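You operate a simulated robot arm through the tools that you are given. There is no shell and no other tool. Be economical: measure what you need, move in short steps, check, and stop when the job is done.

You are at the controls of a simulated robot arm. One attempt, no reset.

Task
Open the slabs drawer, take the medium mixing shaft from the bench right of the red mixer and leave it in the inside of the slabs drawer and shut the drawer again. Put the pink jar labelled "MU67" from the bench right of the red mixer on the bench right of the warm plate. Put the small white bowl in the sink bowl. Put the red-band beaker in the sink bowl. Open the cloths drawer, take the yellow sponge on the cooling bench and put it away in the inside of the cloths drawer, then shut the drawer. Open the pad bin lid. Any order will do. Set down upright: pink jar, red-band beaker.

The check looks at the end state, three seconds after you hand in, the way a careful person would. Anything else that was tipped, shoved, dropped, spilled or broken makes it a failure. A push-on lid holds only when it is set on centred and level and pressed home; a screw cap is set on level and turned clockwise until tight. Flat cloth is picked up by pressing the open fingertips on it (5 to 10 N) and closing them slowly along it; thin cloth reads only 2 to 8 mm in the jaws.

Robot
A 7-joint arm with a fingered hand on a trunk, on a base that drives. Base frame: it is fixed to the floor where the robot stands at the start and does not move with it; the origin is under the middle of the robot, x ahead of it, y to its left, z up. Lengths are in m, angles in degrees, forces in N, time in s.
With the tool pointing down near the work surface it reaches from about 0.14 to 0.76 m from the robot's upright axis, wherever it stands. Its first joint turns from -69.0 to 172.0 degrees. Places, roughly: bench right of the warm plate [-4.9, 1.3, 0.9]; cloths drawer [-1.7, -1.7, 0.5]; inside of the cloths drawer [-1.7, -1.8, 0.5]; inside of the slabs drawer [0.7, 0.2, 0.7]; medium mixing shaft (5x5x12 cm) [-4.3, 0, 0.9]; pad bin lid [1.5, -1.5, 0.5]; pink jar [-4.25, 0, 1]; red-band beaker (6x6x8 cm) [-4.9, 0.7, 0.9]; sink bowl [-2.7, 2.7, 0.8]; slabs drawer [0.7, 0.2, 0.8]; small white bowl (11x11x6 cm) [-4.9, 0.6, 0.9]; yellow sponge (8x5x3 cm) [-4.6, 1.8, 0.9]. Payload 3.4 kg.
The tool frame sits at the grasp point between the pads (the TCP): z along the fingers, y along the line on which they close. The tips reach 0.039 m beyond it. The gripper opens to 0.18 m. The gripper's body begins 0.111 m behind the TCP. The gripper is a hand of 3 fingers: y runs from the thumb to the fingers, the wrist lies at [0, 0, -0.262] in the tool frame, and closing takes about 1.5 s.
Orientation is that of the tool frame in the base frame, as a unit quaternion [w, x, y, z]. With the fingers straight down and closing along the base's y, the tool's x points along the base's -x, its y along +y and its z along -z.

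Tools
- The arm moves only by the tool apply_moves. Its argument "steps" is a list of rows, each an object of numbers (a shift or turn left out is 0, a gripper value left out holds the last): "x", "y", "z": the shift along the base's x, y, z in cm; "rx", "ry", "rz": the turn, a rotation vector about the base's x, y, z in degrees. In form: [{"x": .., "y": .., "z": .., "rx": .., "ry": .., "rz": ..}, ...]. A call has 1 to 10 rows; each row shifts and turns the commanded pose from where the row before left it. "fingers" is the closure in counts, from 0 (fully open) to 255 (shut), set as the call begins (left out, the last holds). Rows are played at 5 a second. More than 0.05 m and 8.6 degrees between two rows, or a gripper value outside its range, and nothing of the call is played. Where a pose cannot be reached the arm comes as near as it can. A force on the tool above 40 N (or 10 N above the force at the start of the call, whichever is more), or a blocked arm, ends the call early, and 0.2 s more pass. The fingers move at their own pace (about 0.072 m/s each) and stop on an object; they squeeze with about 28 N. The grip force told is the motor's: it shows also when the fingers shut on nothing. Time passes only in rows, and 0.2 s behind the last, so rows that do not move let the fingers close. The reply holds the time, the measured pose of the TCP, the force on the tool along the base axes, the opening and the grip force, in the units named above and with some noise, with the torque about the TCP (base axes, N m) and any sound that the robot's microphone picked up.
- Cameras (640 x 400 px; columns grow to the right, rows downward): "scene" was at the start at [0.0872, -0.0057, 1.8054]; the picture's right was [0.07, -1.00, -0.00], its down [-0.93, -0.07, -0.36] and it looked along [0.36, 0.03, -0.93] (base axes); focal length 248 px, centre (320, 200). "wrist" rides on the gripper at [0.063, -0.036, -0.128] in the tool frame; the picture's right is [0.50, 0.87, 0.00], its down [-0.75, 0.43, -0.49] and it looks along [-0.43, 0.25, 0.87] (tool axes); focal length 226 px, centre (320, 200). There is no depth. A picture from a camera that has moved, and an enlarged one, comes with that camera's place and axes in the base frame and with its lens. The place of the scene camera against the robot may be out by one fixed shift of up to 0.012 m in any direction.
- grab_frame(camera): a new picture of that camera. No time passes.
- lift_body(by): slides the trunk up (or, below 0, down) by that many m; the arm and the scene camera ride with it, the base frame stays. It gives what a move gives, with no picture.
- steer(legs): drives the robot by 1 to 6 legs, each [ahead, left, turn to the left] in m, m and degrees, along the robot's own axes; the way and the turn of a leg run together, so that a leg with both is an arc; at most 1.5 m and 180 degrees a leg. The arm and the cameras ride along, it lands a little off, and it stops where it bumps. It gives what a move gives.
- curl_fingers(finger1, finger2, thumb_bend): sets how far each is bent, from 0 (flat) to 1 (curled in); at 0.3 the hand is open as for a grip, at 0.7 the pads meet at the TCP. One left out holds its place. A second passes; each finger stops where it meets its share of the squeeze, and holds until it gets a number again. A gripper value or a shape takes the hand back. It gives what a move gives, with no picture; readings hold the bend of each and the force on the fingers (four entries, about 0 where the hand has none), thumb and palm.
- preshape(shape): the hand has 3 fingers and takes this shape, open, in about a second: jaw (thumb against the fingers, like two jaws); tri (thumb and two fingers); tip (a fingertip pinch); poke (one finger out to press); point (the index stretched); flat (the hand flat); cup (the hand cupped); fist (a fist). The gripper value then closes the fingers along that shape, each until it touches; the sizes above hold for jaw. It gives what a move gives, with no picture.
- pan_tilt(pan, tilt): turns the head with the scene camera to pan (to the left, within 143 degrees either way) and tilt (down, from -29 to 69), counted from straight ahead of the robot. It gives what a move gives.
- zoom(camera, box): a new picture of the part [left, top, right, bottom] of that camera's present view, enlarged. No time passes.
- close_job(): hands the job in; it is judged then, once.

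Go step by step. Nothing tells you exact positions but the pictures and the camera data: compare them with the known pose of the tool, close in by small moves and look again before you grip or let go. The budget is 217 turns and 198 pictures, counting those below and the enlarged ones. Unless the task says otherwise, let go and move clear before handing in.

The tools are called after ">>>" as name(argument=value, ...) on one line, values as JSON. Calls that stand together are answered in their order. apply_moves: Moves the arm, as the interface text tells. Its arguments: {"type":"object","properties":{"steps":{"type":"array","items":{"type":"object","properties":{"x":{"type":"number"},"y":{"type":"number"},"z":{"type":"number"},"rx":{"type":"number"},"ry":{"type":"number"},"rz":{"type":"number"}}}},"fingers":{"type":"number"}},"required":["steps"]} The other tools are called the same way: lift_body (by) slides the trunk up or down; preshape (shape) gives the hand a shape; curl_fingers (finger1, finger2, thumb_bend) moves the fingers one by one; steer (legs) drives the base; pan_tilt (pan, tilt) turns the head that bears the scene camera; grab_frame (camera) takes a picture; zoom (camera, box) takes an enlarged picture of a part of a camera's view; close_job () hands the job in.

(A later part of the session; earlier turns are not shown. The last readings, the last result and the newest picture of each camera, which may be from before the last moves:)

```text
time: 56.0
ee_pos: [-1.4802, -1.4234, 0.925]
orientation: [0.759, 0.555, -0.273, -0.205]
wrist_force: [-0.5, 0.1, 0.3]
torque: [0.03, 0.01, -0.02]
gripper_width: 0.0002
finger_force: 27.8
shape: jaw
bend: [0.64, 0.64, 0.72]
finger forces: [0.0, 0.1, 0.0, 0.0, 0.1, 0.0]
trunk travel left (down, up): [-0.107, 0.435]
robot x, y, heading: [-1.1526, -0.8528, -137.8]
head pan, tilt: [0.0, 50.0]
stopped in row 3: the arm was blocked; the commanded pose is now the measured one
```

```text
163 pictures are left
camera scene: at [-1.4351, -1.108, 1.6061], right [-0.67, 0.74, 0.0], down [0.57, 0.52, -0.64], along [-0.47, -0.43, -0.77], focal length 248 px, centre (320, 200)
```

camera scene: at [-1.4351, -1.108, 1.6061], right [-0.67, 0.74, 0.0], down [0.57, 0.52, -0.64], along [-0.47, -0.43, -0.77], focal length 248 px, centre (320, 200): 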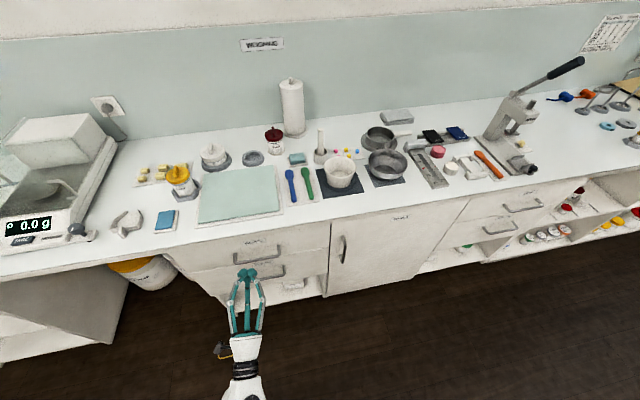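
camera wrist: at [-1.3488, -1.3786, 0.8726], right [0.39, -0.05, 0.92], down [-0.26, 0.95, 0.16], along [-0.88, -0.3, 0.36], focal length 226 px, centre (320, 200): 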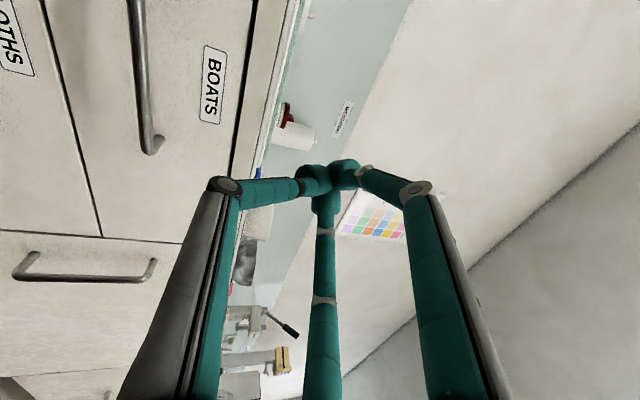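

The arm got blocked in this posture. I'll raise the trunk again, straighten the hand, bring it closer and lower, then lower the trunk.

>>> lift_body(by=0.19)

>>> apply_moves(steps=[{"rx": 7.3, "ry": -2.25, "rz": 0.75, "y": 2}, {"rx": 7.3, "ry": -2.25, "rz": 0.75, "y": 2}, {"rx": 7.3, "ry": -2.25, "rz": 0.75, "y": 2}, {"rx": 7.3, "ry": -2.25, "rz": 0.75, "y": 2}, {"x": 0.4, "y": 1.6, "z": -4}, {"x": 0.4, "y": 1.6, "z": -4}, {"x": 0.4, "y": 1.6, "z": -4}, {"x": 0.4, "y": 1.6, "z": -4}, {"z": -4}, {"z": -4}])

>>> apply_moves(steps=[{"z": -4}, {"z": -4}])

```text
time: 58.1
ee_pos: [-1.4745, -1.4202, 1.1075]
orientation: [0.757, 0.559, -0.27, -0.206]
wrist_force: [-0.2, 0.2, 0.3]
torque: [0.0, 0.0, -0.01]
gripper_width: 0.0001
finger_force: 28.6
shape: jaw
bend: [0.64, 0.64, 0.72]
finger forces: [0.0, 0.0, 0.1, 0.0, 0.0, 0.1]
trunk travel left (down, up): [-0.297, 0.245]
robot x, y, heading: [-1.1554, -0.8577, -137.4]
head pan, tilt: [0.0, 50.0]
```

```text
time: 59.8
ee_pos: [-1.4881, -1.3015, 1.067]
orientation: [0.634, 0.7, -0.224, -0.242]
wrist_force: [0.3, 0.3, 0.7]
torque: [0.06, 0.02, 0.02]
gripper_width: 0.0
finger_force: 27.8
shape: jaw
bend: [0.64, 0.64, 0.72]
finger forces: [0.0, 0.1, 0.1, 0.0, 0.0, 0.0]
trunk travel left (down, up): [-0.297, 0.245]
robot x, y, heading: [-1.1524, -0.8526, -137.7]
head pan, tilt: [0.0, 50.0]
stopped in row 8: the arm was blocked; the commanded pose is now the measured one
```

```text
time: 60.5
ee_pos: [-1.5112, -1.3164, 1.0642]
orientation: [0.677, 0.652, -0.195, -0.279]
wrist_force: [-0.8, -0.1, 0.0]
torque: [-0.01, -0.01, -0.01]
gripper_width: 0.0003
finger_force: 27.9
shape: jaw
bend: [0.64, 0.64, 0.72]
finger forces: [0.0, 0.1, 0.0, 0.0, 0.0, 0.0]
trunk travel left (down, up): [-0.297, 0.245]
robot x, y, heading: [-1.1543, -0.8538, -137.6]
head pan, tilt: [0.0, 50.0]
stopped in row 2: the arm was blocked; the commanded pose is now the measured one
```

>>> pan_tilt(pan=0, tilt=69)

>>> grab_frame(camera="scene")

```text
time: 61.4
ee_pos: [-1.5112, -1.317, 1.0653]
orientation: [0.678, 0.652, -0.194, -0.279]
wrist_force: [0.1, -0.2, 1.1]
torque: [0.0, -0.01, 0.01]
gripper_width: 0.0
finger_force: 28.5
shape: jaw
bend: [0.64, 0.64, 0.72]
finger forces: [0.1, 0.0, 0.0, 0.0, 0.1, 0.0]
trunk travel left (down, up): [-0.297, 0.245]
robot x, y, heading: [-1.1534, -0.853, -137.5]
head pan, tilt: [0.0, 68.8]
```

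```text
162 pictures are left
camera scene: at [-1.2332, -0.9209, 1.803], right [-0.67, 0.74, 0.0], down [0.69, 0.63, -0.36], along [-0.27, -0.24, -0.93], focal length 248 px, centre (320, 200)
```

scene: 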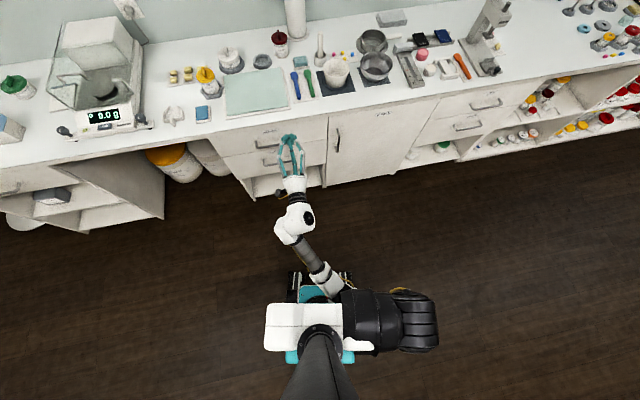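

The elbow has folded inward against the body. I'll back off and unwind the arm to the earlier elbow-out posture (hand to the right, pointing left), as used at the slabs drawer.

>>> steer(legs=[[-0.25, 0, 0]])

>>> apply_moves(steps=[{"x": -1.9, "y": 4.1, "rz": 7}, {"x": -1.9, "y": 4.1, "rz": 7}, {"x": -1.9, "y": 4.1, "rz": 7}, {"x": -1.9, "y": 4.1, "rz": 7}, {"x": -1.9, "y": 4.1, "rz": 7}, {"x": -1.9, "y": 4.1, "rz": 7}])

>>> grab_frame(camera="scene")

```text
time: 63.2
ee_pos: [-1.3301, -1.1466, 1.0653]
orientation: [0.676, 0.652, -0.198, -0.281]
wrist_force: [1.1, -0.4, -0.7]
torque: [0.03, 0.0, 0.0]
gripper_width: 0.0
finger_force: 28.2
shape: jaw
bend: [0.64, 0.64, 0.72]
finger forces: [0.0, 0.0, 0.1, 0.0, 0.1, 0.1]
trunk travel left (down, up): [-0.297, 0.245]
robot x, y, heading: [-0.9682, -0.6863, -137.9]
head pan, tilt: [0.0, 68.8]
```

```text
time: 64.6
ee_pos: [-1.4472, -0.8984, 1.0631]
orientation: [0.733, 0.678, 0.048, -0.019]
wrist_force: [-0.5, 0.9, -0.6]
torque: [0.04, -0.01, 0.0]
gripper_width: 0.0001
finger_force: 28.3
shape: jaw
bend: [0.64, 0.64, 0.72]
finger forces: [0.0, 0.0, 0.1, 0.0, 0.0, 0.1]
trunk travel left (down, up): [-0.297, 0.245]
robot x, y, heading: [-0.9717, -0.6919, -138.0]
head pan, tilt: [0.0, 68.8]
```

```text
161 pictures are left
camera scene: at [-1.0564, -0.7443, 1.803], right [-0.67, 0.74, -0.01], down [0.7, 0.62, -0.36], along [-0.26, -0.25, -0.93], focal length 248 px, centre (320, 200)
```

scene: 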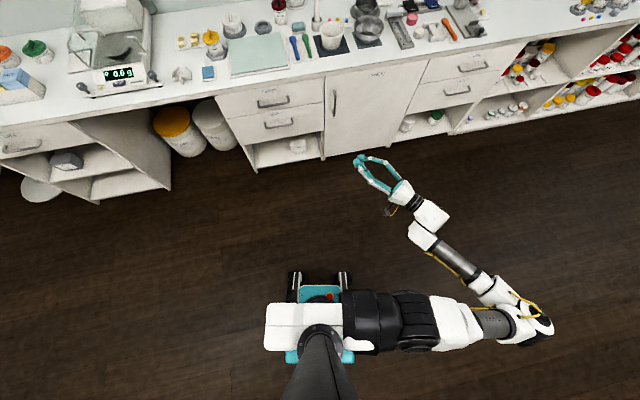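

>>> apply_moves(steps=[{"rx": 6.3, "z": -2.5}, {"rx": 6.3, "z": -2.5}, {"rx": 6.3, "z": -3}, {"z": -4}, {"z": -4}, {"z": -4}, {"z": -4}])

>>> lift_body(by=-0.2)

>>> steer(legs=[[0, 0, -39.6]])

>>> grab_frame(camera="scene")

>>> grab_frame(camera="wrist")

```text
time: 66.2
ee_pos: [-1.4432, -0.9, 0.8252]
orientation: [0.612, 0.789, 0.052, -0.012]
wrist_force: [0.9, 0.1, 0.6]
torque: [0.01, 0.01, 0.01]
gripper_width: 0.0
finger_force: 27.8
shape: jaw
bend: [0.64, 0.64, 0.72]
finger forces: [0.1, 0.0, 0.1, 0.0, 0.0, 0.1]
trunk travel left (down, up): [-0.297, 0.245]
robot x, y, heading: [-0.966, -0.6871, -138.1]
head pan, tilt: [0.0, 68.8]
```

```text
time: 68.4
ee_pos: [-1.4424, -0.9, 0.6247]
orientation: [0.612, 0.789, 0.052, -0.012]
wrist_force: [-0.7, -0.5, 0.1]
torque: [-0.01, 0.01, 0.02]
gripper_width: 0.0
finger_force: 27.4
shape: jaw
bend: [0.64, 0.64, 0.72]
finger forces: [0.0, 0.0, 0.0, 0.0, 0.0, 0.0]
trunk travel left (down, up): [-0.097, 0.445]
robot x, y, heading: [-0.969, -0.6866, -138.2]
head pan, tilt: [0.0, 68.8]
```

```text
time: 70.6
ee_pos: [-1.4675, -0.5483, 0.6246]
orientation: [0.572, 0.76, -0.219, -0.219]
wrist_force: [-0.5, -0.3, 0.5]
torque: [0.03, -0.03, -0.02]
gripper_width: 0.0
finger_force: 28.1
shape: jaw
bend: [0.64, 0.64, 0.72]
finger forces: [0.0, 0.0, 0.1, 0.0, 0.0, 0.1]
trunk travel left (down, up): [-0.097, 0.445]
robot x, y, heading: [-0.9679, -0.6888, -178.0]
head pan, tilt: [0.0, 68.8]
```

```text
160 pictures are left
camera scene: at [-1.3365, -0.6961, 1.5712], right [-0.04, 1.0, -0.01], down [0.93, 0.03, -0.36], along [-0.36, -0.02, -0.93], focal length 248 px, centre (320, 200)
```

scene: 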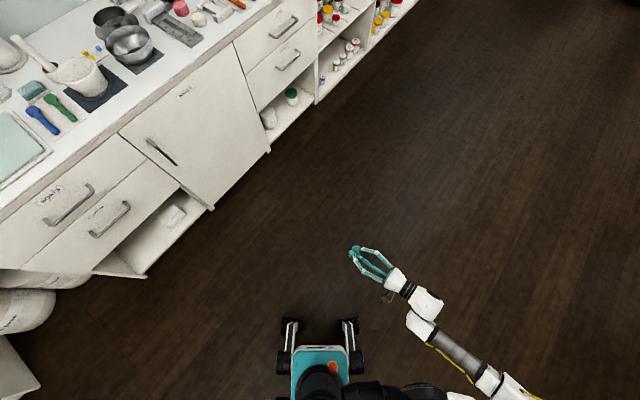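

```text
159 pictures are left
camera wrist: at [-1.3392, -0.4761, 0.6168], right [0.33, -0.51, 0.79], down [-0.36, 0.71, 0.61], along [-0.87, -0.48, 0.05], focal length 226 px, centre (320, 200)
```

wrist: 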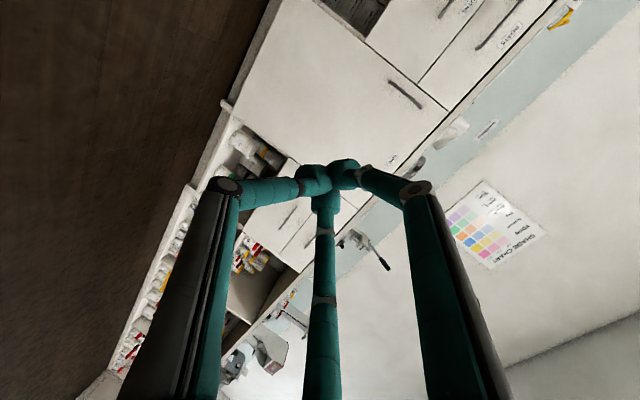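

>>> steer(legs=[[0.06, 0.84, 0]])

>>> grab_frame(camera="scene")

>>> grab_frame(camera="wrist")

```text
time: 75.1
ee_pos: [-1.498, -1.3865, 0.6257]
orientation: [0.569, 0.759, -0.223, -0.223]
wrist_force: [0.1, 0.4, 0.5]
torque: [-0.03, -0.01, -0.02]
gripper_width: 0.0
finger_force: 28.2
shape: jaw
bend: [0.64, 0.64, 0.72]
finger forces: [0.1, 0.1, 0.0, 0.0, 0.0, 0.0]
trunk travel left (down, up): [-0.097, 0.445]
robot x, y, heading: [-1.001, -1.5343, -178.4]
head pan, tilt: [0.0, 68.8]
```

```text
158 pictures are left
camera scene: at [-1.3696, -1.5328, 1.5712], right [-0.03, 1.0, -0.01], down [0.93, 0.02, -0.36], along [-0.36, -0.02, -0.93], focal length 248 px, centre (320, 200)
```

scene: 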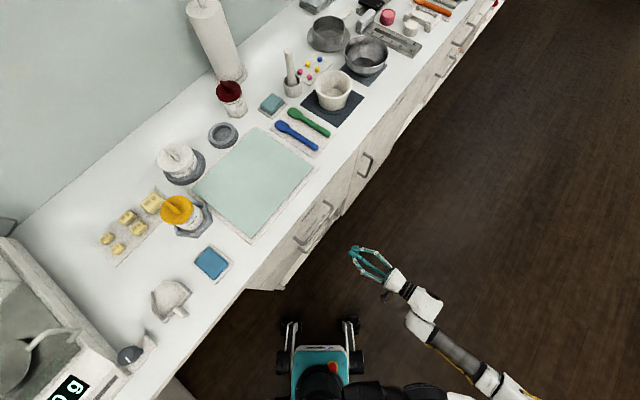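

```text
157 pictures are left
camera wrist: at [-1.3689, -1.3165, 0.6181], right [0.33, -0.52, 0.79], down [-0.35, 0.71, 0.61], along [-0.88, -0.48, 0.05], focal length 226 px, centre (320, 200)
```

wrist: 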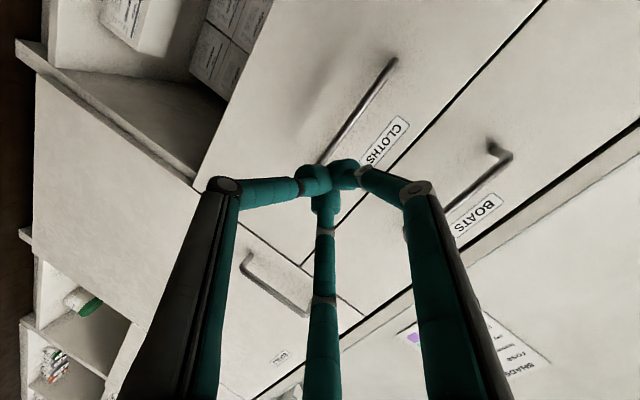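

>>> zoom(camera="scene", box=[260, 150, 400, 300])

```text
2.67 times, centred on (330, 225) of scene
camera zoom: at [-1.3696, -1.5328, 1.5712], right [-0.03, 1.0, -0.01], down [0.93, 0.02, -0.36], along [-0.36, -0.02, -0.93], focal length 662 px, centre (293, 133)
```

zoom: 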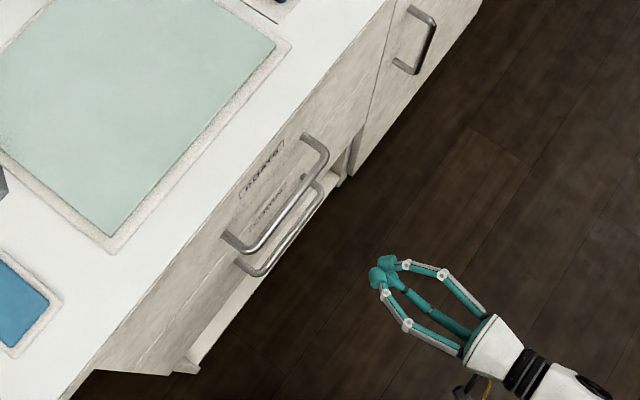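

>>> apply_moves(steps=[{"x": 1, "y": -0.8}, {"x": 1, "y": -0.8}, {"x": 1, "y": -0.8}, {"x": -1.8, "y": -2.4, "z": -0.4}, {"x": -1.8, "y": -2.4, "z": -0.4}, {"x": -1.8, "y": -2.4, "z": -0.4}, {"x": -1.8, "y": -2.4, "z": -0.4}], fingers=165)

>>> grab_frame(camera="wrist")

```text
time: 76.7
ee_pos: [-1.5407, -1.5085, 0.6151]
orientation: [0.567, 0.761, -0.222, -0.225]
wrist_force: [-1.0, 0.0, -0.1]
torque: [-0.01, 0.01, 0.01]
gripper_width: 0.0629
finger_force: 0.0
shape: jaw
bend: [0.72, 0.72, 0.74]
finger forces: [0.0, 0.1, 0.1, 0.0, 0.1, 0.0]
trunk travel left (down, up): [-0.097, 0.445]
robot x, y, heading: [-1.0021, -1.5277, -178.8]
head pan, tilt: [0.0, 68.8]
```

```text
155 pictures are left
camera wrist: at [-1.4115, -1.4386, 0.6072], right [0.33, -0.52, 0.79], down [-0.35, 0.71, 0.61], along [-0.88, -0.48, 0.05], focal length 226 px, centre (320, 200)
```

wrist: 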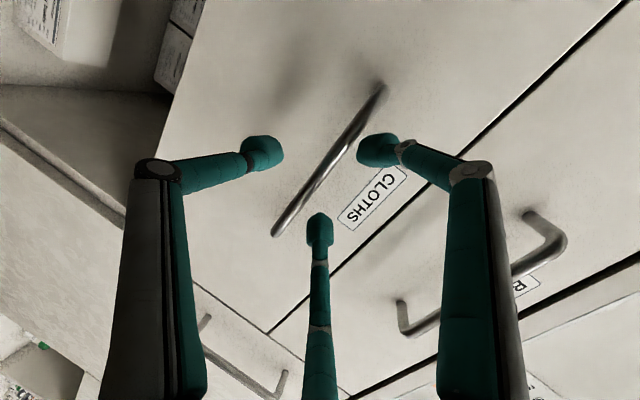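

>>> apply_moves(steps=[{"x": -1.0, "y": -1.3, "z": -0.2}, {"x": -0.9, "y": -1.2, "z": -0.2}])

>>> grab_frame(camera="wrist")

>>> apply_moves(steps=[{}, {}, {}, {}, {}], fingers=255)

>>> grab_frame(camera="wrist")

```text
time: 77.3
ee_pos: [-1.5575, -1.5332, 0.6068]
orientation: [0.567, 0.761, -0.222, -0.225]
wrist_force: [-0.2, 0.1, -0.1]
torque: [0.01, 0.02, 0.0]
gripper_width: 0.063
finger_force: 0.1
shape: jaw
bend: [0.72, 0.72, 0.74]
finger forces: [0.1, 0.0, 0.0, 0.0, 0.0, 0.0]
trunk travel left (down, up): [-0.097, 0.445]
robot x, y, heading: [-1.0003, -1.5318, -178.4]
head pan, tilt: [0.0, 68.8]
```

```text
154 pictures are left
camera wrist: at [-1.4283, -1.4638, 0.6], right [0.33, -0.52, 0.79], down [-0.35, 0.71, 0.61], along [-0.88, -0.48, 0.05], focal length 226 px, centre (320, 200)
```

wrist: 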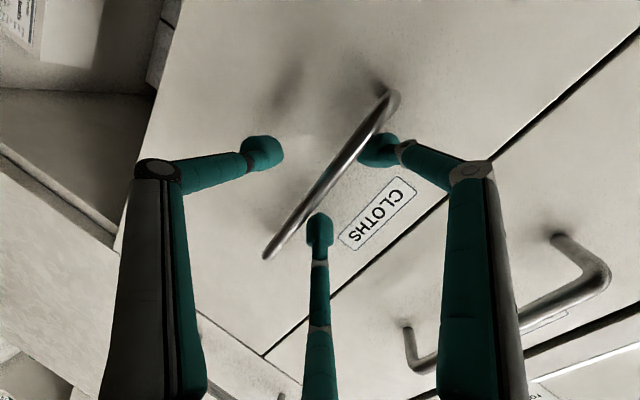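

```text
time: 78.5
ee_pos: [-1.557, -1.5348, 0.6074]
orientation: [0.567, 0.761, -0.222, -0.224]
wrist_force: [1.2, -3.3, -0.6]
torque: [-0.01, -0.1, 0.04]
gripper_width: 0.0
finger_force: 28.2
shape: jaw
bend: [0.72, 0.7, 0.69]
finger forces: [0.0, 0.0, 0.0, 0.1, 0.0, 0.1]
trunk travel left (down, up): [-0.097, 0.445]
robot x, y, heading: [-0.9977, -1.5297, -178.5]
head pan, tilt: [0.0, 68.8]
```

```text
153 pictures are left
camera wrist: at [-1.428, -1.4639, 0.6002], right [0.33, -0.52, 0.79], down [-0.35, 0.71, 0.61], along [-0.88, -0.48, 0.05], focal length 226 px, centre (320, 200)
```

wrist: 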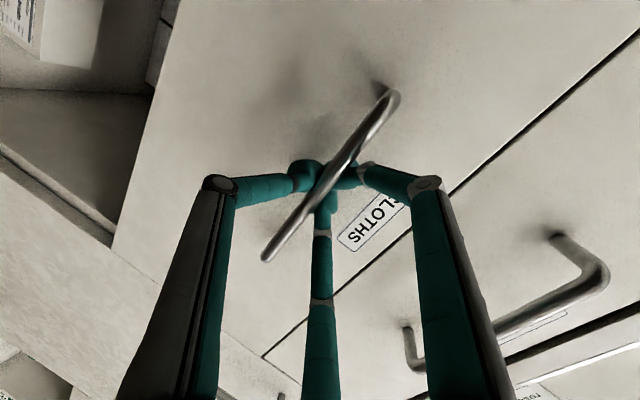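

>>> steer(legs=[[-0.155, -0.196, 0]])

>>> grab_frame(camera="wrist")

>>> grab_frame(camera="scene")

```text
time: 80.3
ee_pos: [-1.4118, -1.3363, 0.6081]
orientation: [0.564, 0.762, -0.223, -0.227]
wrist_force: [-0.7, 0.5, -0.5]
torque: [-0.01, 0.0, -0.06]
gripper_width: 0.0
finger_force: 28.1
shape: jaw
bend: [0.72, 0.71, 0.68]
finger forces: [0.1, 0.0, 0.1, 0.0, 0.1, 0.1]
trunk travel left (down, up): [-0.097, 0.445]
robot x, y, heading: [-0.855, -1.3298, -178.8]
head pan, tilt: [0.0, 68.8]
```

```text
152 pictures are left
camera wrist: at [-1.2826, -1.2674, 0.6014], right [0.33, -0.53, 0.78], down [-0.34, 0.71, 0.62], along [-0.88, -0.47, 0.05], focal length 226 px, centre (320, 200)
```

wrist: 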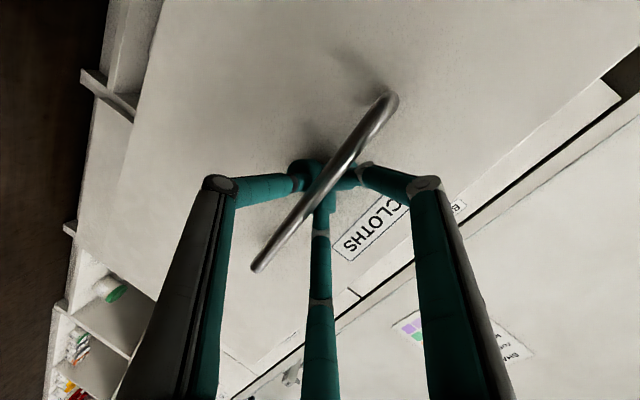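

```text
151 pictures are left
camera scene: at [-1.2247, -1.3493, 1.5712], right [-0.02, 1.0, 0.0], down [0.93, 0.02, -0.36], along [-0.36, 0.0, -0.93], focal length 248 px, centre (320, 200)
```

scene: 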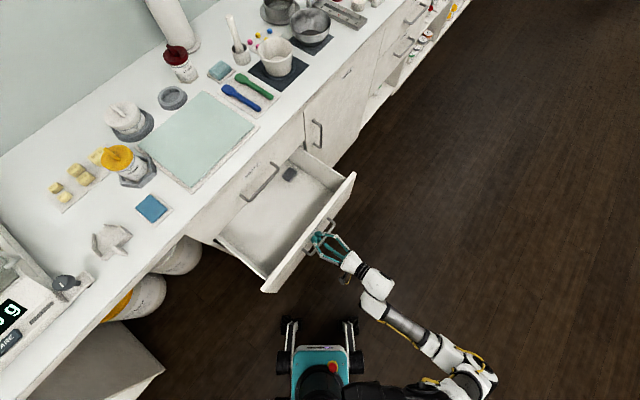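

The cloths drawer is open about 24 cm. Release, raise the trunk and drive to the far bench.

>>> apply_moves(steps=[{}, {}, {}, {"x": 1.8, "y": 2.4, "z": 0.6}, {"x": 1.8, "y": 2.4, "z": 0.6}, {"x": 1.8, "y": 2.4, "z": 0.6}, {"x": 1.8, "y": 2.4, "z": 0.6}], fingers=130)

>>> lift_body(by=0.25)

>>> steer(legs=[[-0.12, -0.16, 0], [0, 0, -38.5], [1.5, 0, 0], [1.4, 0, 0]])

>>> pan_tilt(pan=30, tilt=40)

>>> grab_frame(camera="scene")

```text
time: 81.9
ee_pos: [-1.3393, -1.237, 0.6356]
orientation: [0.566, 0.76, -0.223, -0.227]
wrist_force: [0.3, 0.4, -0.1]
torque: [0.04, 0.02, -0.02]
gripper_width: 0.0878
finger_force: 0.0
shape: jaw
bend: [0.71, 0.71, 0.72]
finger forces: [0.0, 0.0, 0.0, 0.0, 0.0, 0.0]
trunk travel left (down, up): [-0.097, 0.445]
robot x, y, heading: [-0.8553, -1.3327, -178.7]
head pan, tilt: [0.0, 68.8]
```

```text
time: 84.5
ee_pos: [-1.3392, -1.2368, 0.8841]
orientation: [0.567, 0.76, -0.222, -0.227]
wrist_force: [-0.5, -0.3, -0.2]
torque: [0.05, -0.01, 0.03]
gripper_width: 0.0879
finger_force: 0.1
shape: jaw
bend: [0.71, 0.71, 0.72]
finger forces: [0.0, 0.0, 0.0, 0.0, 0.1, 0.0]
trunk travel left (down, up): [-0.347, 0.195]
robot x, y, heading: [-0.8522, -1.3352, -179.0]
head pan, tilt: [0.0, 68.8]
```

```text
time: 101.6
ee_pos: [-3.3939, 0.9671, 0.8835]
orientation: [0.462, 0.647, -0.458, -0.399]
wrist_force: [0.2, 0.5, 0.2]
torque: [-0.02, 0.0, 0.0]
gripper_width: 0.0878
finger_force: 0.0
shape: jaw
bend: [0.71, 0.71, 0.72]
finger forces: [0.1, 0.1, 0.0, 0.0, 0.0, 0.0]
trunk travel left (down, up): [-0.347, 0.195]
robot x, y, heading: [-3.0736, 0.595, 143.3]
head pan, tilt: [0.0, 68.8]
```

```text
time: 102.6
ee_pos: [-3.3964, 0.9651, 0.8844]
orientation: [0.46, 0.647, -0.458, -0.399]
wrist_force: [-0.5, 0.4, -0.2]
torque: [0.01, 0.01, 0.03]
gripper_width: 0.088
finger_force: 0.1
shape: jaw
bend: [0.71, 0.71, 0.72]
finger forces: [0.0, 0.1, 0.1, 0.0, 0.0, 0.1]
trunk travel left (down, up): [-0.347, 0.195]
robot x, y, heading: [-3.0701, 0.5984, 143.2]
head pan, tilt: [30.0, 40.0]
```

```text
150 pictures are left
camera scene: at [-3.1632, 0.6141, 1.8893], right [0.12, 0.99, -0.01], down [0.64, -0.08, -0.77], along [-0.76, 0.09, -0.64], focal length 248 px, centre (320, 200)
```

scene: 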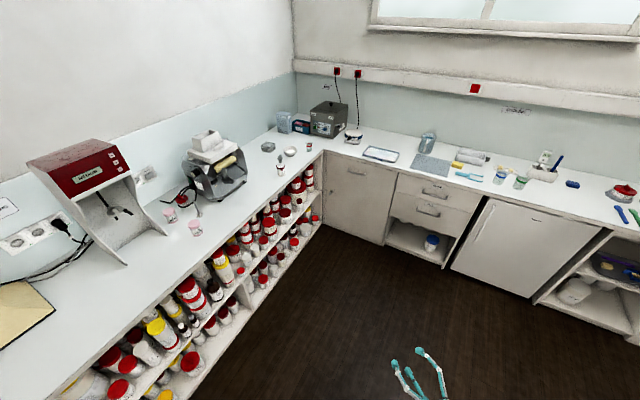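

>>> zoom(camera="scene", box=[130, 120, 330, 245])

>>> zoom(camera="scene", box=[260, 85, 420, 185])

>>> zoom(camera="scene", box=[400, 110, 640, 260])

```text
3.20 times, centred on (230, 182) of scene
camera zoom: at [-3.1632, 0.6141, 1.8893], right [0.12, 0.99, -0.01], down [0.64, -0.08, -0.77], along [-0.76, 0.09, -0.64], focal length 794 px, centre (608, 256)
```

zoom: 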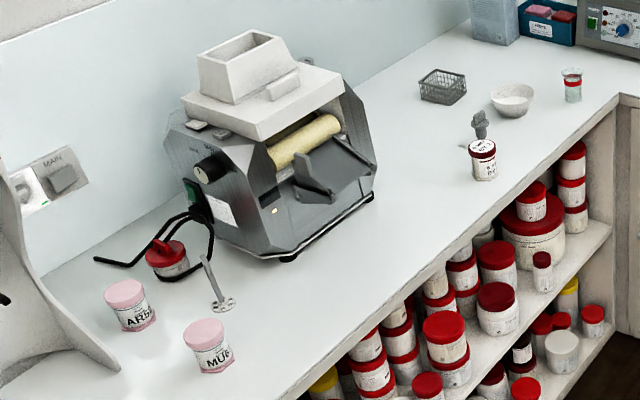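

```text
4.00 times, centred on (340, 135) of scene
camera zoom: at [-3.1632, 0.6141, 1.8893], right [0.12, 0.99, -0.01], down [0.64, -0.08, -0.77], along [-0.76, 0.09, -0.64], focal length 993 px, centre (240, 460)
```

zoom: 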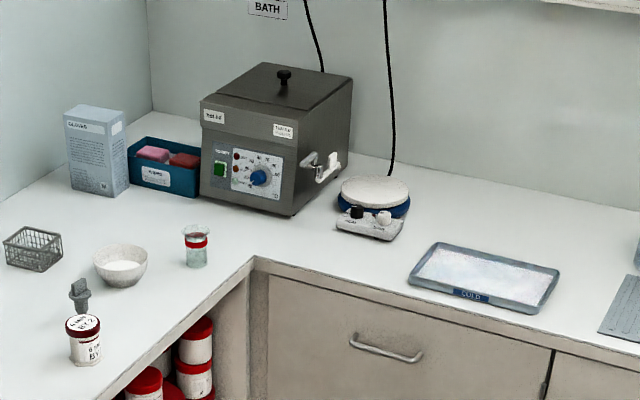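

```text
2.67 times, centred on (520, 185) of scene
camera zoom: at [-3.1632, 0.6141, 1.8893], right [0.12, 0.99, -0.01], down [0.64, -0.08, -0.77], along [-0.76, 0.09, -0.64], focal length 662 px, centre (-213, 240)
```

zoom: 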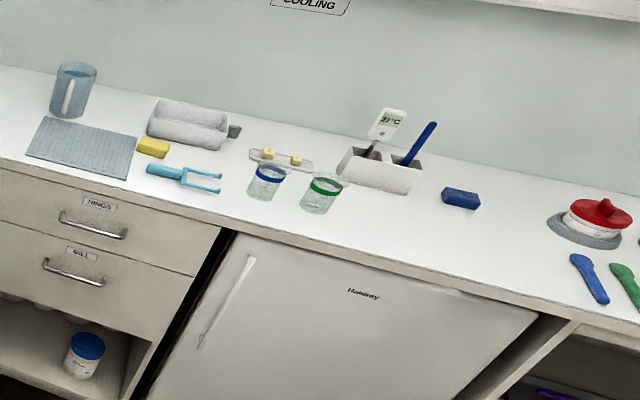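

Everything is identified: MU jar and the standing shaft right of the red mixer, bowl and red-band beaker near the corner, and the sponge on the cooling bench. I'll point the hand down, turn toward the corner and move in.

>>> apply_moves(steps=[{"rx": 1.98, "ry": -8.09, "z": 2}, {"rx": 1.98, "ry": -8.09, "z": 2}, {"rx": 1.98, "ry": -8.09, "z": 2}, {"rx": 1.98, "ry": -8.09, "z": 2}, {"rx": 1.98, "ry": -8.09, "z": 2}, {"rx": 1.98, "ry": -8.09, "z": 2}, {"rx": 1.98, "ry": -8.09, "z": 2}, {"rx": 1.98, "ry": -8.09, "z": 2}, {"rx": 1.98, "ry": -8.09}], fingers=0)

>>> steer(legs=[[0, 0, 66.8], [0.8, -0.937, 0]])

>>> pan_tilt(pan=0, tilt=50)

>>> grab_frame(camera="scene")

>>> grab_frame(camera="wrist")

```text
time: 104.6
ee_pos: [-3.3969, 0.9656, 1.0443]
orientation: [0.001, 0.816, -0.578, 0.001]
wrist_force: [0.6, -0.3, -0.5]
torque: [-0.02, -0.02, 0.02]
gripper_width: 0.18
finger_force: 0.0
shape: jaw
bend: [0.3, 0.3, 0.3]
finger forces: [0.0, 0.1, 0.0, 0.0, 0.0, 0.0]
trunk travel left (down, up): [-0.347, 0.195]
robot x, y, heading: [-3.0733, 0.6001, 143.4]
head pan, tilt: [30.0, 40.0]
```

```text
time: 113.7
ee_pos: [-4.6873, 0.8438, 1.0445]
orientation: [0.0, 1.0, -0.026, 0.0]
wrist_force: [-0.4, 0.1, -0.7]
torque: [-0.01, -0.01, 0.01]
gripper_width: 0.18
finger_force: 0.1
shape: jaw
bend: [0.3, 0.3, 0.3]
finger forces: [0.0, 0.1, 0.1, 0.1, 0.1, 0.0]
trunk travel left (down, up): [-0.347, 0.195]
robot x, y, heading: [-4.2214, 1.0022, -149.4]
head pan, tilt: [30.0, 40.0]
```

```text
time: 114.7
ee_pos: [-4.6855, 0.8451, 1.0444]
orientation: [0.001, 1.0, -0.026, 0.0]
wrist_force: [-0.4, -0.1, 0.3]
torque: [-0.03, 0.0, 0.03]
gripper_width: 0.1801
finger_force: 0.1
shape: jaw
bend: [0.3, 0.3, 0.3]
finger forces: [0.0, 0.1, 0.1, 0.0, 0.0, 0.1]
trunk travel left (down, up): [-0.347, 0.195]
robot x, y, heading: [-4.2207, 1.0029, -149.1]
head pan, tilt: [0.0, 50.0]
```

```text
146 pictures are left
camera scene: at [-4.3082, 0.9636, 1.8749], right [-0.51, 0.86, 0.0], down [0.66, 0.39, -0.64], along [-0.55, -0.33, -0.77], focal length 248 px, centre (320, 200)
```

scene: 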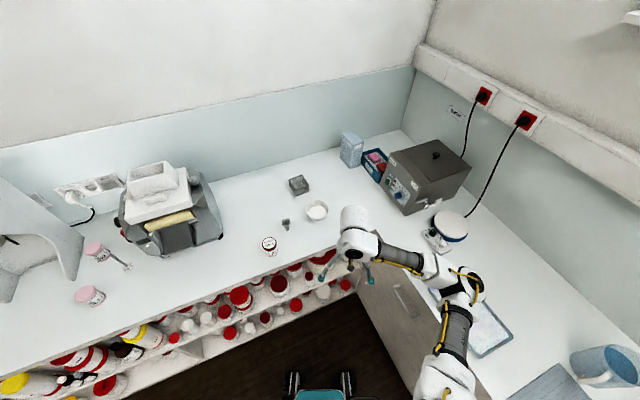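

```text
145 pictures are left
camera wrist: at [-4.6204, 0.8786, 1.1734], right [0.45, -0.89, 0.0], down [-0.77, -0.39, 0.49], along [-0.44, -0.23, -0.87], focal length 226 px, centre (320, 200)
```

wrist: 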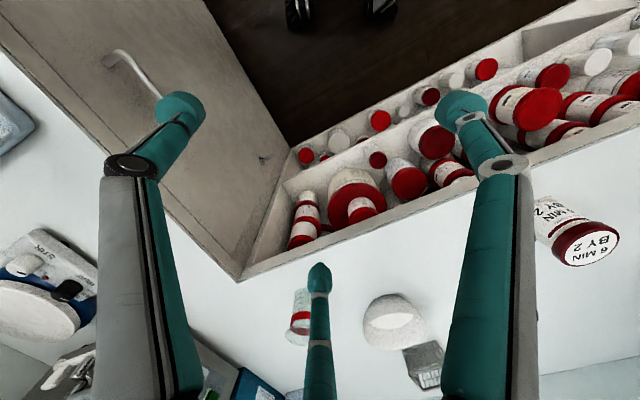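

>>> apply_moves(steps=[{"z": 3}, {"z": 3}])

>>> steer(legs=[[0.15, 0.03, 0]])

>>> grab_frame(camera="scene")

>>> grab_frame(camera="wrist")

```text
time: 115.2
ee_pos: [-4.6838, 0.845, 1.1057]
orientation: [0.002, 1.0, -0.026, -0.001]
wrist_force: [-0.5, 0.5, 0.1]
torque: [0.02, 0.02, 0.04]
gripper_width: 0.18
finger_force: 0.1
shape: jaw
bend: [0.3, 0.3, 0.3]
finger forces: [0.1, 0.0, 0.1, 0.1, 0.1, 0.0]
trunk travel left (down, up): [-0.347, 0.195]
robot x, y, heading: [-4.2226, 1.0066, -149.3]
head pan, tilt: [0.0, 50.0]
```

```text
time: 116.6
ee_pos: [-4.7976, 0.7445, 1.1035]
orientation: [0.002, 1.0, -0.024, 0.001]
wrist_force: [0.2, 0.7, 0.0]
torque: [-0.02, -0.03, -0.02]
gripper_width: 0.1797
finger_force: 0.1
shape: jaw
bend: [0.3, 0.3, 0.3]
finger forces: [0.0, 0.1, 0.1, 0.0, 0.0, 0.0]
trunk travel left (down, up): [-0.347, 0.195]
robot x, y, heading: [-4.3321, 0.9074, -149.3]
head pan, tilt: [0.0, 50.0]
```

```text
144 pictures are left
camera scene: at [-4.4245, 0.8681, 1.8748], right [-0.51, 0.86, -0.01], down [0.66, 0.39, -0.64], along [-0.55, -0.33, -0.77], focal length 248 px, centre (320, 200)
```

scene: 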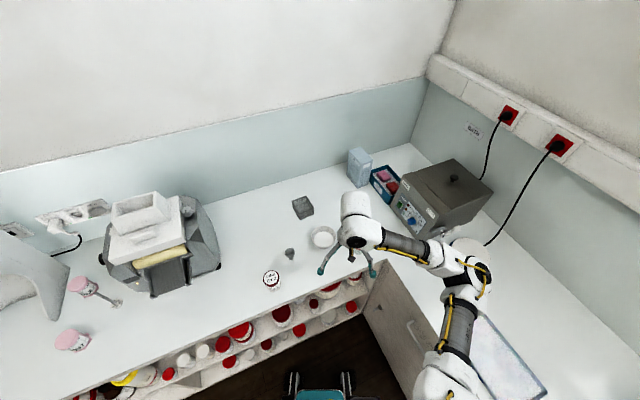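

```text
143 pictures are left
camera wrist: at [-4.7333, 0.7781, 1.2316], right [0.46, -0.89, 0.0], down [-0.77, -0.4, 0.49], along [-0.44, -0.23, -0.87], focal length 226 px, centre (320, 200)
```

wrist: 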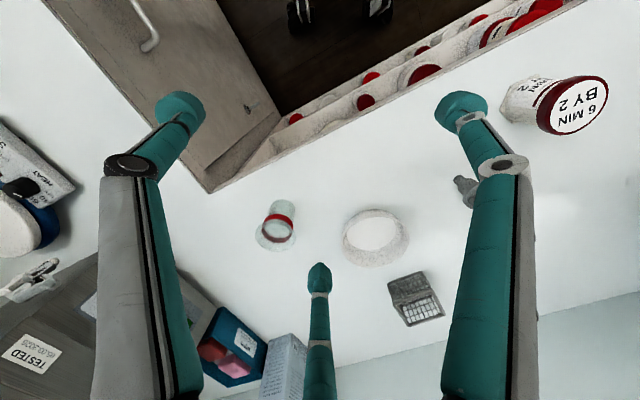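

The bowl rim is centred near (−4.905, 0.587, 0.92); beaker at about (−5.03, 0.72). I'll take the bowl by pinching its near rim, thumb outside.

>>> apply_moves(steps=[{"x": -2.7, "y": -2.55, "z": -2.6}, {"x": -2.7, "y": -2.55, "z": -2.6}, {"x": -2.7, "y": -2.55, "z": -2.6}, {"x": -2.6, "y": -2.55, "z": -2.6}, {}], fingers=150)

>>> grab_frame(camera="wrist")

>>> zoom(camera="scene", box=[270, 170, 430, 290])

```text
time: 117.8
ee_pos: [-4.9016, 0.6343, 1.0038]
orientation: [-0.001, 1.0, -0.024, -0.003]
wrist_force: [-0.5, -0.6, 0.5]
torque: [-0.01, 0.0, -0.02]
gripper_width: 0.0746
finger_force: 0.1
shape: jaw
bend: [0.71, 0.71, 0.73]
finger forces: [0.0, 0.0, 0.0, 0.0, 0.0, 0.1]
trunk travel left (down, up): [-0.347, 0.195]
robot x, y, heading: [-4.333, 0.9055, -149.4]
head pan, tilt: [0.0, 50.0]
```

```text
142 pictures are left
camera wrist: at [-4.835, 0.6675, 1.1318], right [0.46, -0.89, 0.0], down [-0.77, -0.4, 0.5], along [-0.44, -0.22, -0.87], focal length 226 px, centre (320, 200)
```

wrist: 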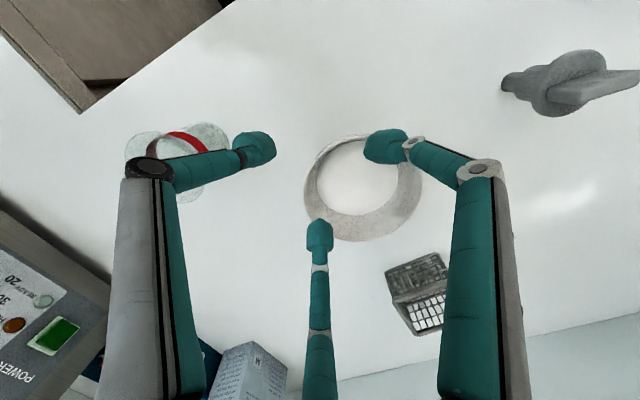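

```text
3.33 times, centred on (350, 230) of scene
camera zoom: at [-4.4164, 0.8579, 1.875], right [-0.51, 0.86, 0.0], down [0.66, 0.39, -0.64], along [-0.55, -0.33, -0.77], focal length 827 px, centre (220, 100)
```

zoom: 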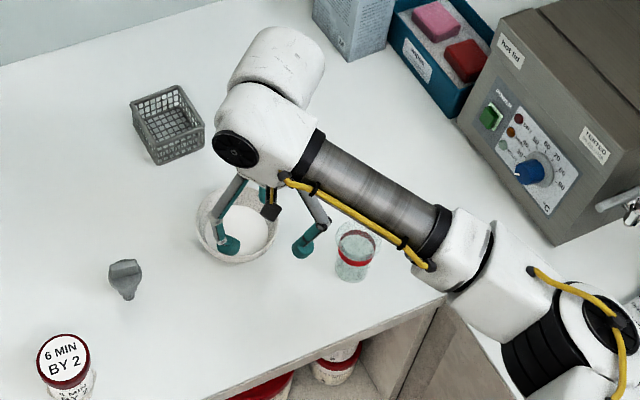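

>>> apply_moves(steps=[{"z": -2.5}, {"z": -2.5}, {"z": -2}])

>>> grab_frame(camera="wrist")

```text
time: 118.6
ee_pos: [-4.8996, 0.6316, 0.9588]
orientation: [0.009, 1.0, -0.025, -0.01]
wrist_force: [2.7, 5.2, 21.6]
torque: [-0.49, -0.12, 0.15]
gripper_width: 0.0653
finger_force: 0.0
shape: jaw
bend: [0.73, 0.74, 0.73]
finger forces: [13.1, 13.8, 0.0, 0.1, 0.0, 0.0]
trunk travel left (down, up): [-0.347, 0.195]
robot x, y, heading: [-4.3369, 0.9036, -149.3]
head pan, tilt: [0.0, 50.0]
stopped in row 3: the force on the tool passed its limit at 52 N (the readings are from after the stop); the commanded pose is now the measured one
```

```text
140 pictures are left
camera wrist: at [-4.8322, 0.6672, 1.0843], right [0.46, -0.89, 0.0], down [-0.76, -0.39, 0.52], along [-0.46, -0.24, -0.86], focal length 226 px, centre (320, 200)
```

wrist: 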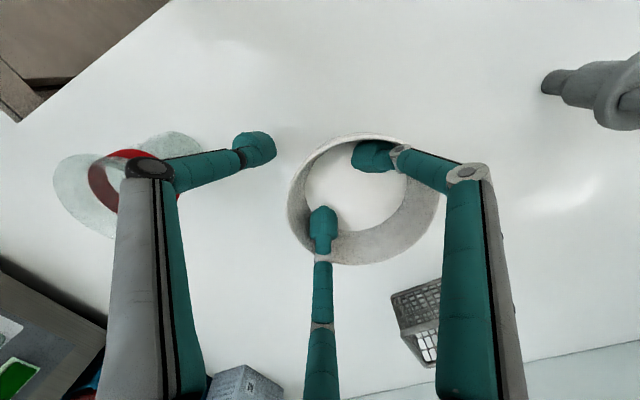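

Fingertips touched the bowl floor (higher than I thought). I'll lift 1.5 cm and close on the rim.

>>> apply_moves(steps=[{"z": 1.5}])

>>> apply_moves(steps=[{}, {}, {}, {}, {}], fingers=255)

>>> grab_frame(camera="wrist")

```text
time: 119.0
ee_pos: [-4.9004, 0.6327, 0.966]
orientation: [0.005, 1.0, -0.025, -0.009]
wrist_force: [0.5, 0.9, 0.7]
torque: [-0.06, -0.02, -0.01]
gripper_width: 0.0704
finger_force: 0.1
shape: jaw
bend: [0.72, 0.72, 0.73]
finger forces: [1.8, 2.5, 0.0, 0.0, 0.0, 0.1]
trunk travel left (down, up): [-0.347, 0.195]
robot x, y, heading: [-4.3334, 0.9046, -149.2]
head pan, tilt: [0.0, 50.0]
```

```text
time: 120.2
ee_pos: [-4.9009, 0.6333, 0.9689]
orientation: [0.007, 1.0, -0.026, -0.009]
wrist_force: [-0.1, 1.1, 0.8]
torque: [-0.03, 0.02, -0.05]
gripper_width: 0.0027
finger_force: 28.0
shape: jaw
bend: [0.73, 0.73, 0.67]
finger forces: [0.0, 0.0, 0.0, 0.1, 27.7, 0.2]
trunk travel left (down, up): [-0.347, 0.195]
robot x, y, heading: [-4.336, 0.9027, -149.1]
head pan, tilt: [0.0, 50.0]
```

```text
139 pictures are left
camera wrist: at [-4.8334, 0.6681, 1.0947], right [0.46, -0.89, 0.0], down [-0.77, -0.39, 0.51], along [-0.45, -0.23, -0.86], focal length 226 px, centre (320, 200)
```

wrist: 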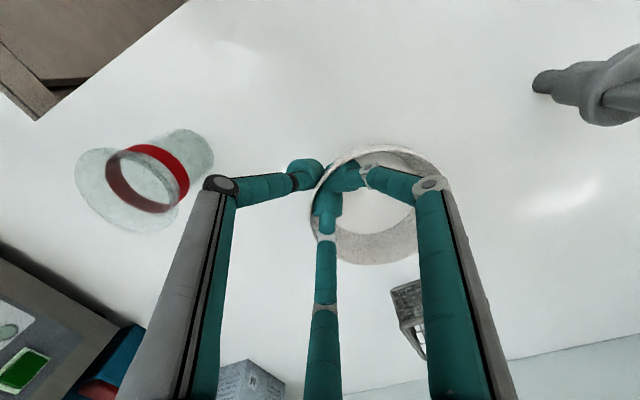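

>>> apply_moves(steps=[{"z": 1}, {"z": 2}, {"z": 2}, {"z": 2}])

>>> grab_frame(camera="wrist")

>>> zoom(camera="scene", box=[270, 170, 430, 290])

```text
time: 121.2
ee_pos: [-4.8988, 0.6333, 1.0395]
orientation: [0.005, 1.0, -0.026, -0.008]
wrist_force: [-1.5, 0.6, -2.3]
torque: [0.09, 0.01, 0.0]
gripper_width: 0.0021
finger_force: 27.7
shape: jaw
bend: [0.73, 0.73, 0.67]
finger forces: [0.1, 0.0, 0.0, 0.1, 27.7, 0.0]
trunk travel left (down, up): [-0.347, 0.195]
robot x, y, heading: [-4.3355, 0.9046, -149.3]
head pan, tilt: [0.0, 50.0]
```

```text
138 pictures are left
camera wrist: at [-4.8324, 0.6682, 1.1655], right [0.46, -0.89, 0.0], down [-0.77, -0.39, 0.51], along [-0.45, -0.23, -0.86], focal length 226 px, centre (320, 200)
```

wrist: 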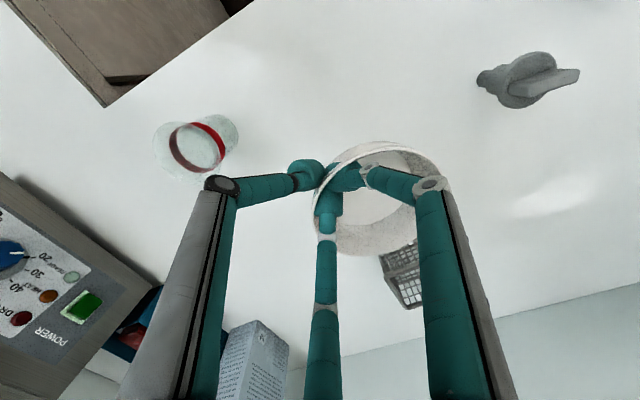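

```text
3.33 times, centred on (350, 230) of scene
camera zoom: at [-4.4204, 0.8608, 1.8749], right [-0.51, 0.86, 0.0], down [0.66, 0.39, -0.64], along [-0.55, -0.33, -0.77], focal length 827 px, centre (220, 100)
```

zoom: 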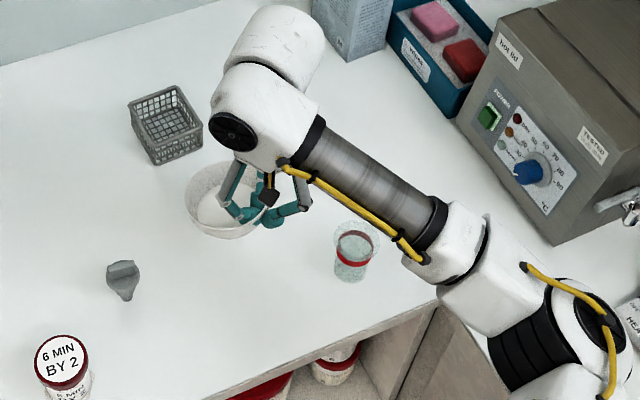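

The bowl is held. Raise it, back away, turn toward the sink and look.

>>> apply_moves(steps=[{"z": 2.5}, {"z": 2.5}, {"z": 2.5}, {"x": 2.5, "y": 1.5}, {"x": 2.5, "y": 1.5}, {"x": 2.5, "y": 1.5}, {"x": 2.5, "y": 1.5}])

>>> steer(legs=[[-0.6, 0.3, 0], [0, 0, -158], [0.5, 0.1, 0]])

>>> pan_tilt(pan=0, tilt=45)

>>> grab_frame(camera="scene")

```text
time: 122.8
ee_pos: [-4.8002, 0.6947, 1.1131]
orientation: [0.006, 1.0, -0.025, -0.009]
wrist_force: [0.1, 0.2, -1.8]
torque: [0.05, 0.01, -0.01]
gripper_width: 0.0018
finger_force: 27.9
shape: jaw
bend: [0.73, 0.73, 0.67]
finger forces: [0.0, 0.0, 0.1, 0.0, 27.7, 0.0]
trunk travel left (down, up): [-0.347, 0.195]
robot x, y, heading: [-4.3352, 0.9078, -149.3]
head pan, tilt: [0.0, 50.0]
```

```text
time: 135.4
ee_pos: [-3.1349, 1.8204, 1.1119]
orientation: [0.007, -0.195, 0.981, 0.007]
wrist_force: [-1.1, 0.8, -1.7]
torque: [-0.09, -0.04, 0.0]
gripper_width: 0.0019
finger_force: 27.9
shape: jaw
bend: [0.73, 0.73, 0.67]
finger forces: [0.0, 0.1, 0.0, 0.0, 27.7, 0.0]
trunk travel left (down, up): [-0.347, 0.195]
robot x, y, heading: [-3.4688, 1.4314, 56.1]
head pan, tilt: [0.0, 50.0]
```

```text
time: 136.1
ee_pos: [-3.1399, 1.8198, 1.1133]
orientation: [0.008, -0.194, 0.981, 0.008]
wrist_force: [-0.6, 0.8, -2.0]
torque: [-0.07, -0.04, 0.03]
gripper_width: 0.0015
finger_force: 28.5
shape: jaw
bend: [0.73, 0.73, 0.67]
finger forces: [0.0, 0.0, 0.0, 0.0, 27.8, 0.0]
trunk travel left (down, up): [-0.347, 0.195]
robot x, y, heading: [-3.4716, 1.43, 56.1]
head pan, tilt: [0.0, 45.0]
```

```text
136 pictures are left
camera scene: at [-3.4214, 1.5018, 1.8817], right [0.83, -0.56, 0.0], down [-0.4, -0.59, -0.7], along [0.39, 0.59, -0.71], focal length 248 px, centre (320, 200)
```

scene: 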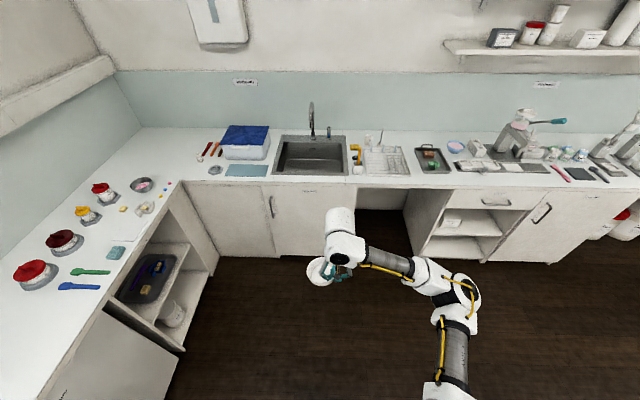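

>>> steer(legs=[[0.75, 0.18, 0]])

>>> pan_tilt(pan=0, tilt=55)

>>> grab_frame(camera="scene")

>>> grab_frame(camera="wrist")

```text
time: 140.2
ee_pos: [-2.873, 2.5379, 1.1129]
orientation: [0.008, -0.192, 0.981, 0.007]
wrist_force: [0.1, 1.0, -1.3]
torque: [-0.1, -0.02, 0.02]
gripper_width: 0.0016
finger_force: 27.8
shape: jaw
bend: [0.73, 0.73, 0.67]
finger forces: [0.0, 0.0, 0.0, 0.0, 27.7, 0.0]
trunk travel left (down, up): [-0.347, 0.195]
robot x, y, heading: [-3.2026, 2.149, 56.1]
head pan, tilt: [0.0, 45.0]
```

```text
time: 141.0
ee_pos: [-2.8765, 2.5376, 1.1155]
orientation: [0.01, -0.191, 0.981, 0.007]
wrist_force: [0.6, -0.5, -1.0]
torque: [-0.07, -0.07, 0.04]
gripper_width: 0.0014
finger_force: 28.2
shape: jaw
bend: [0.73, 0.73, 0.67]
finger forces: [0.0, 0.0, 0.1, 0.0, 27.9, 0.0]
trunk travel left (down, up): [-0.347, 0.195]
robot x, y, heading: [-3.2005, 2.154, 56.0]
head pan, tilt: [0.0, 55.0]
```

```text
135 pictures are left
camera scene: at [-3.1609, 2.212, 1.8684], right [0.83, -0.56, 0.0], down [-0.46, -0.68, -0.57], along [0.32, 0.47, -0.82], focal length 248 px, centre (320, 200)
```

scene: 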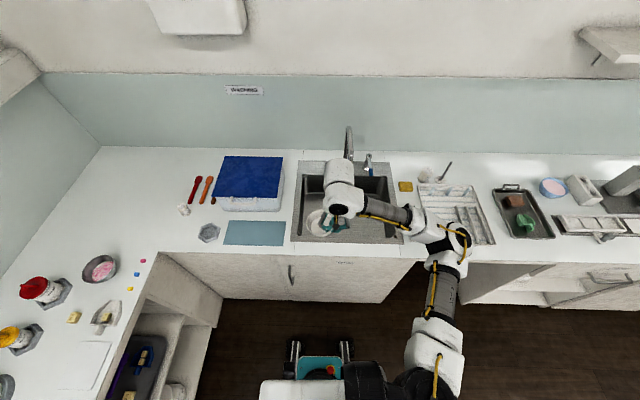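

```text
134 pictures are left
camera wrist: at [-2.9228, 2.4775, 1.2413], right [-0.79, 0.61, 0.0], down [0.53, 0.68, 0.51], along [0.32, 0.41, -0.86], focal length 226 px, centre (320, 200)
```

wrist: 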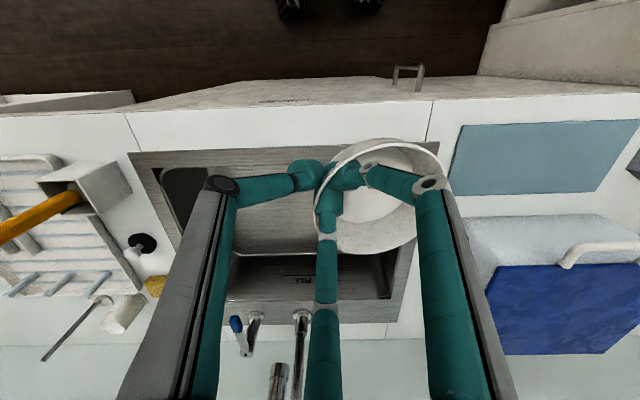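

>>> zoom(camera="scene", box=[270, 140, 430, 260])

```text
3.33 times, centred on (350, 200) of scene
camera zoom: at [-3.1609, 2.212, 1.8684], right [0.83, -0.56, 0.0], down [-0.46, -0.68, -0.57], along [0.32, 0.47, -0.82], focal length 827 px, centre (220, 200)
```

zoom: 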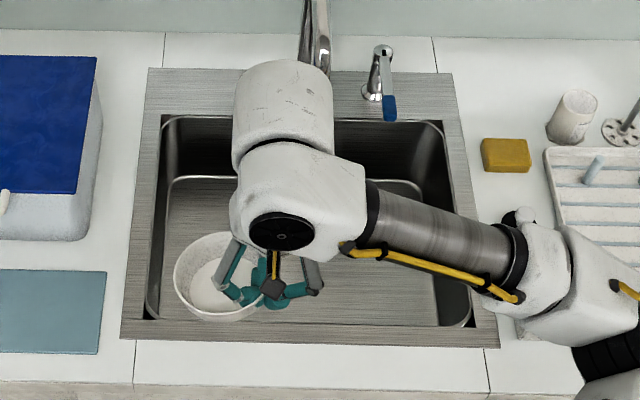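

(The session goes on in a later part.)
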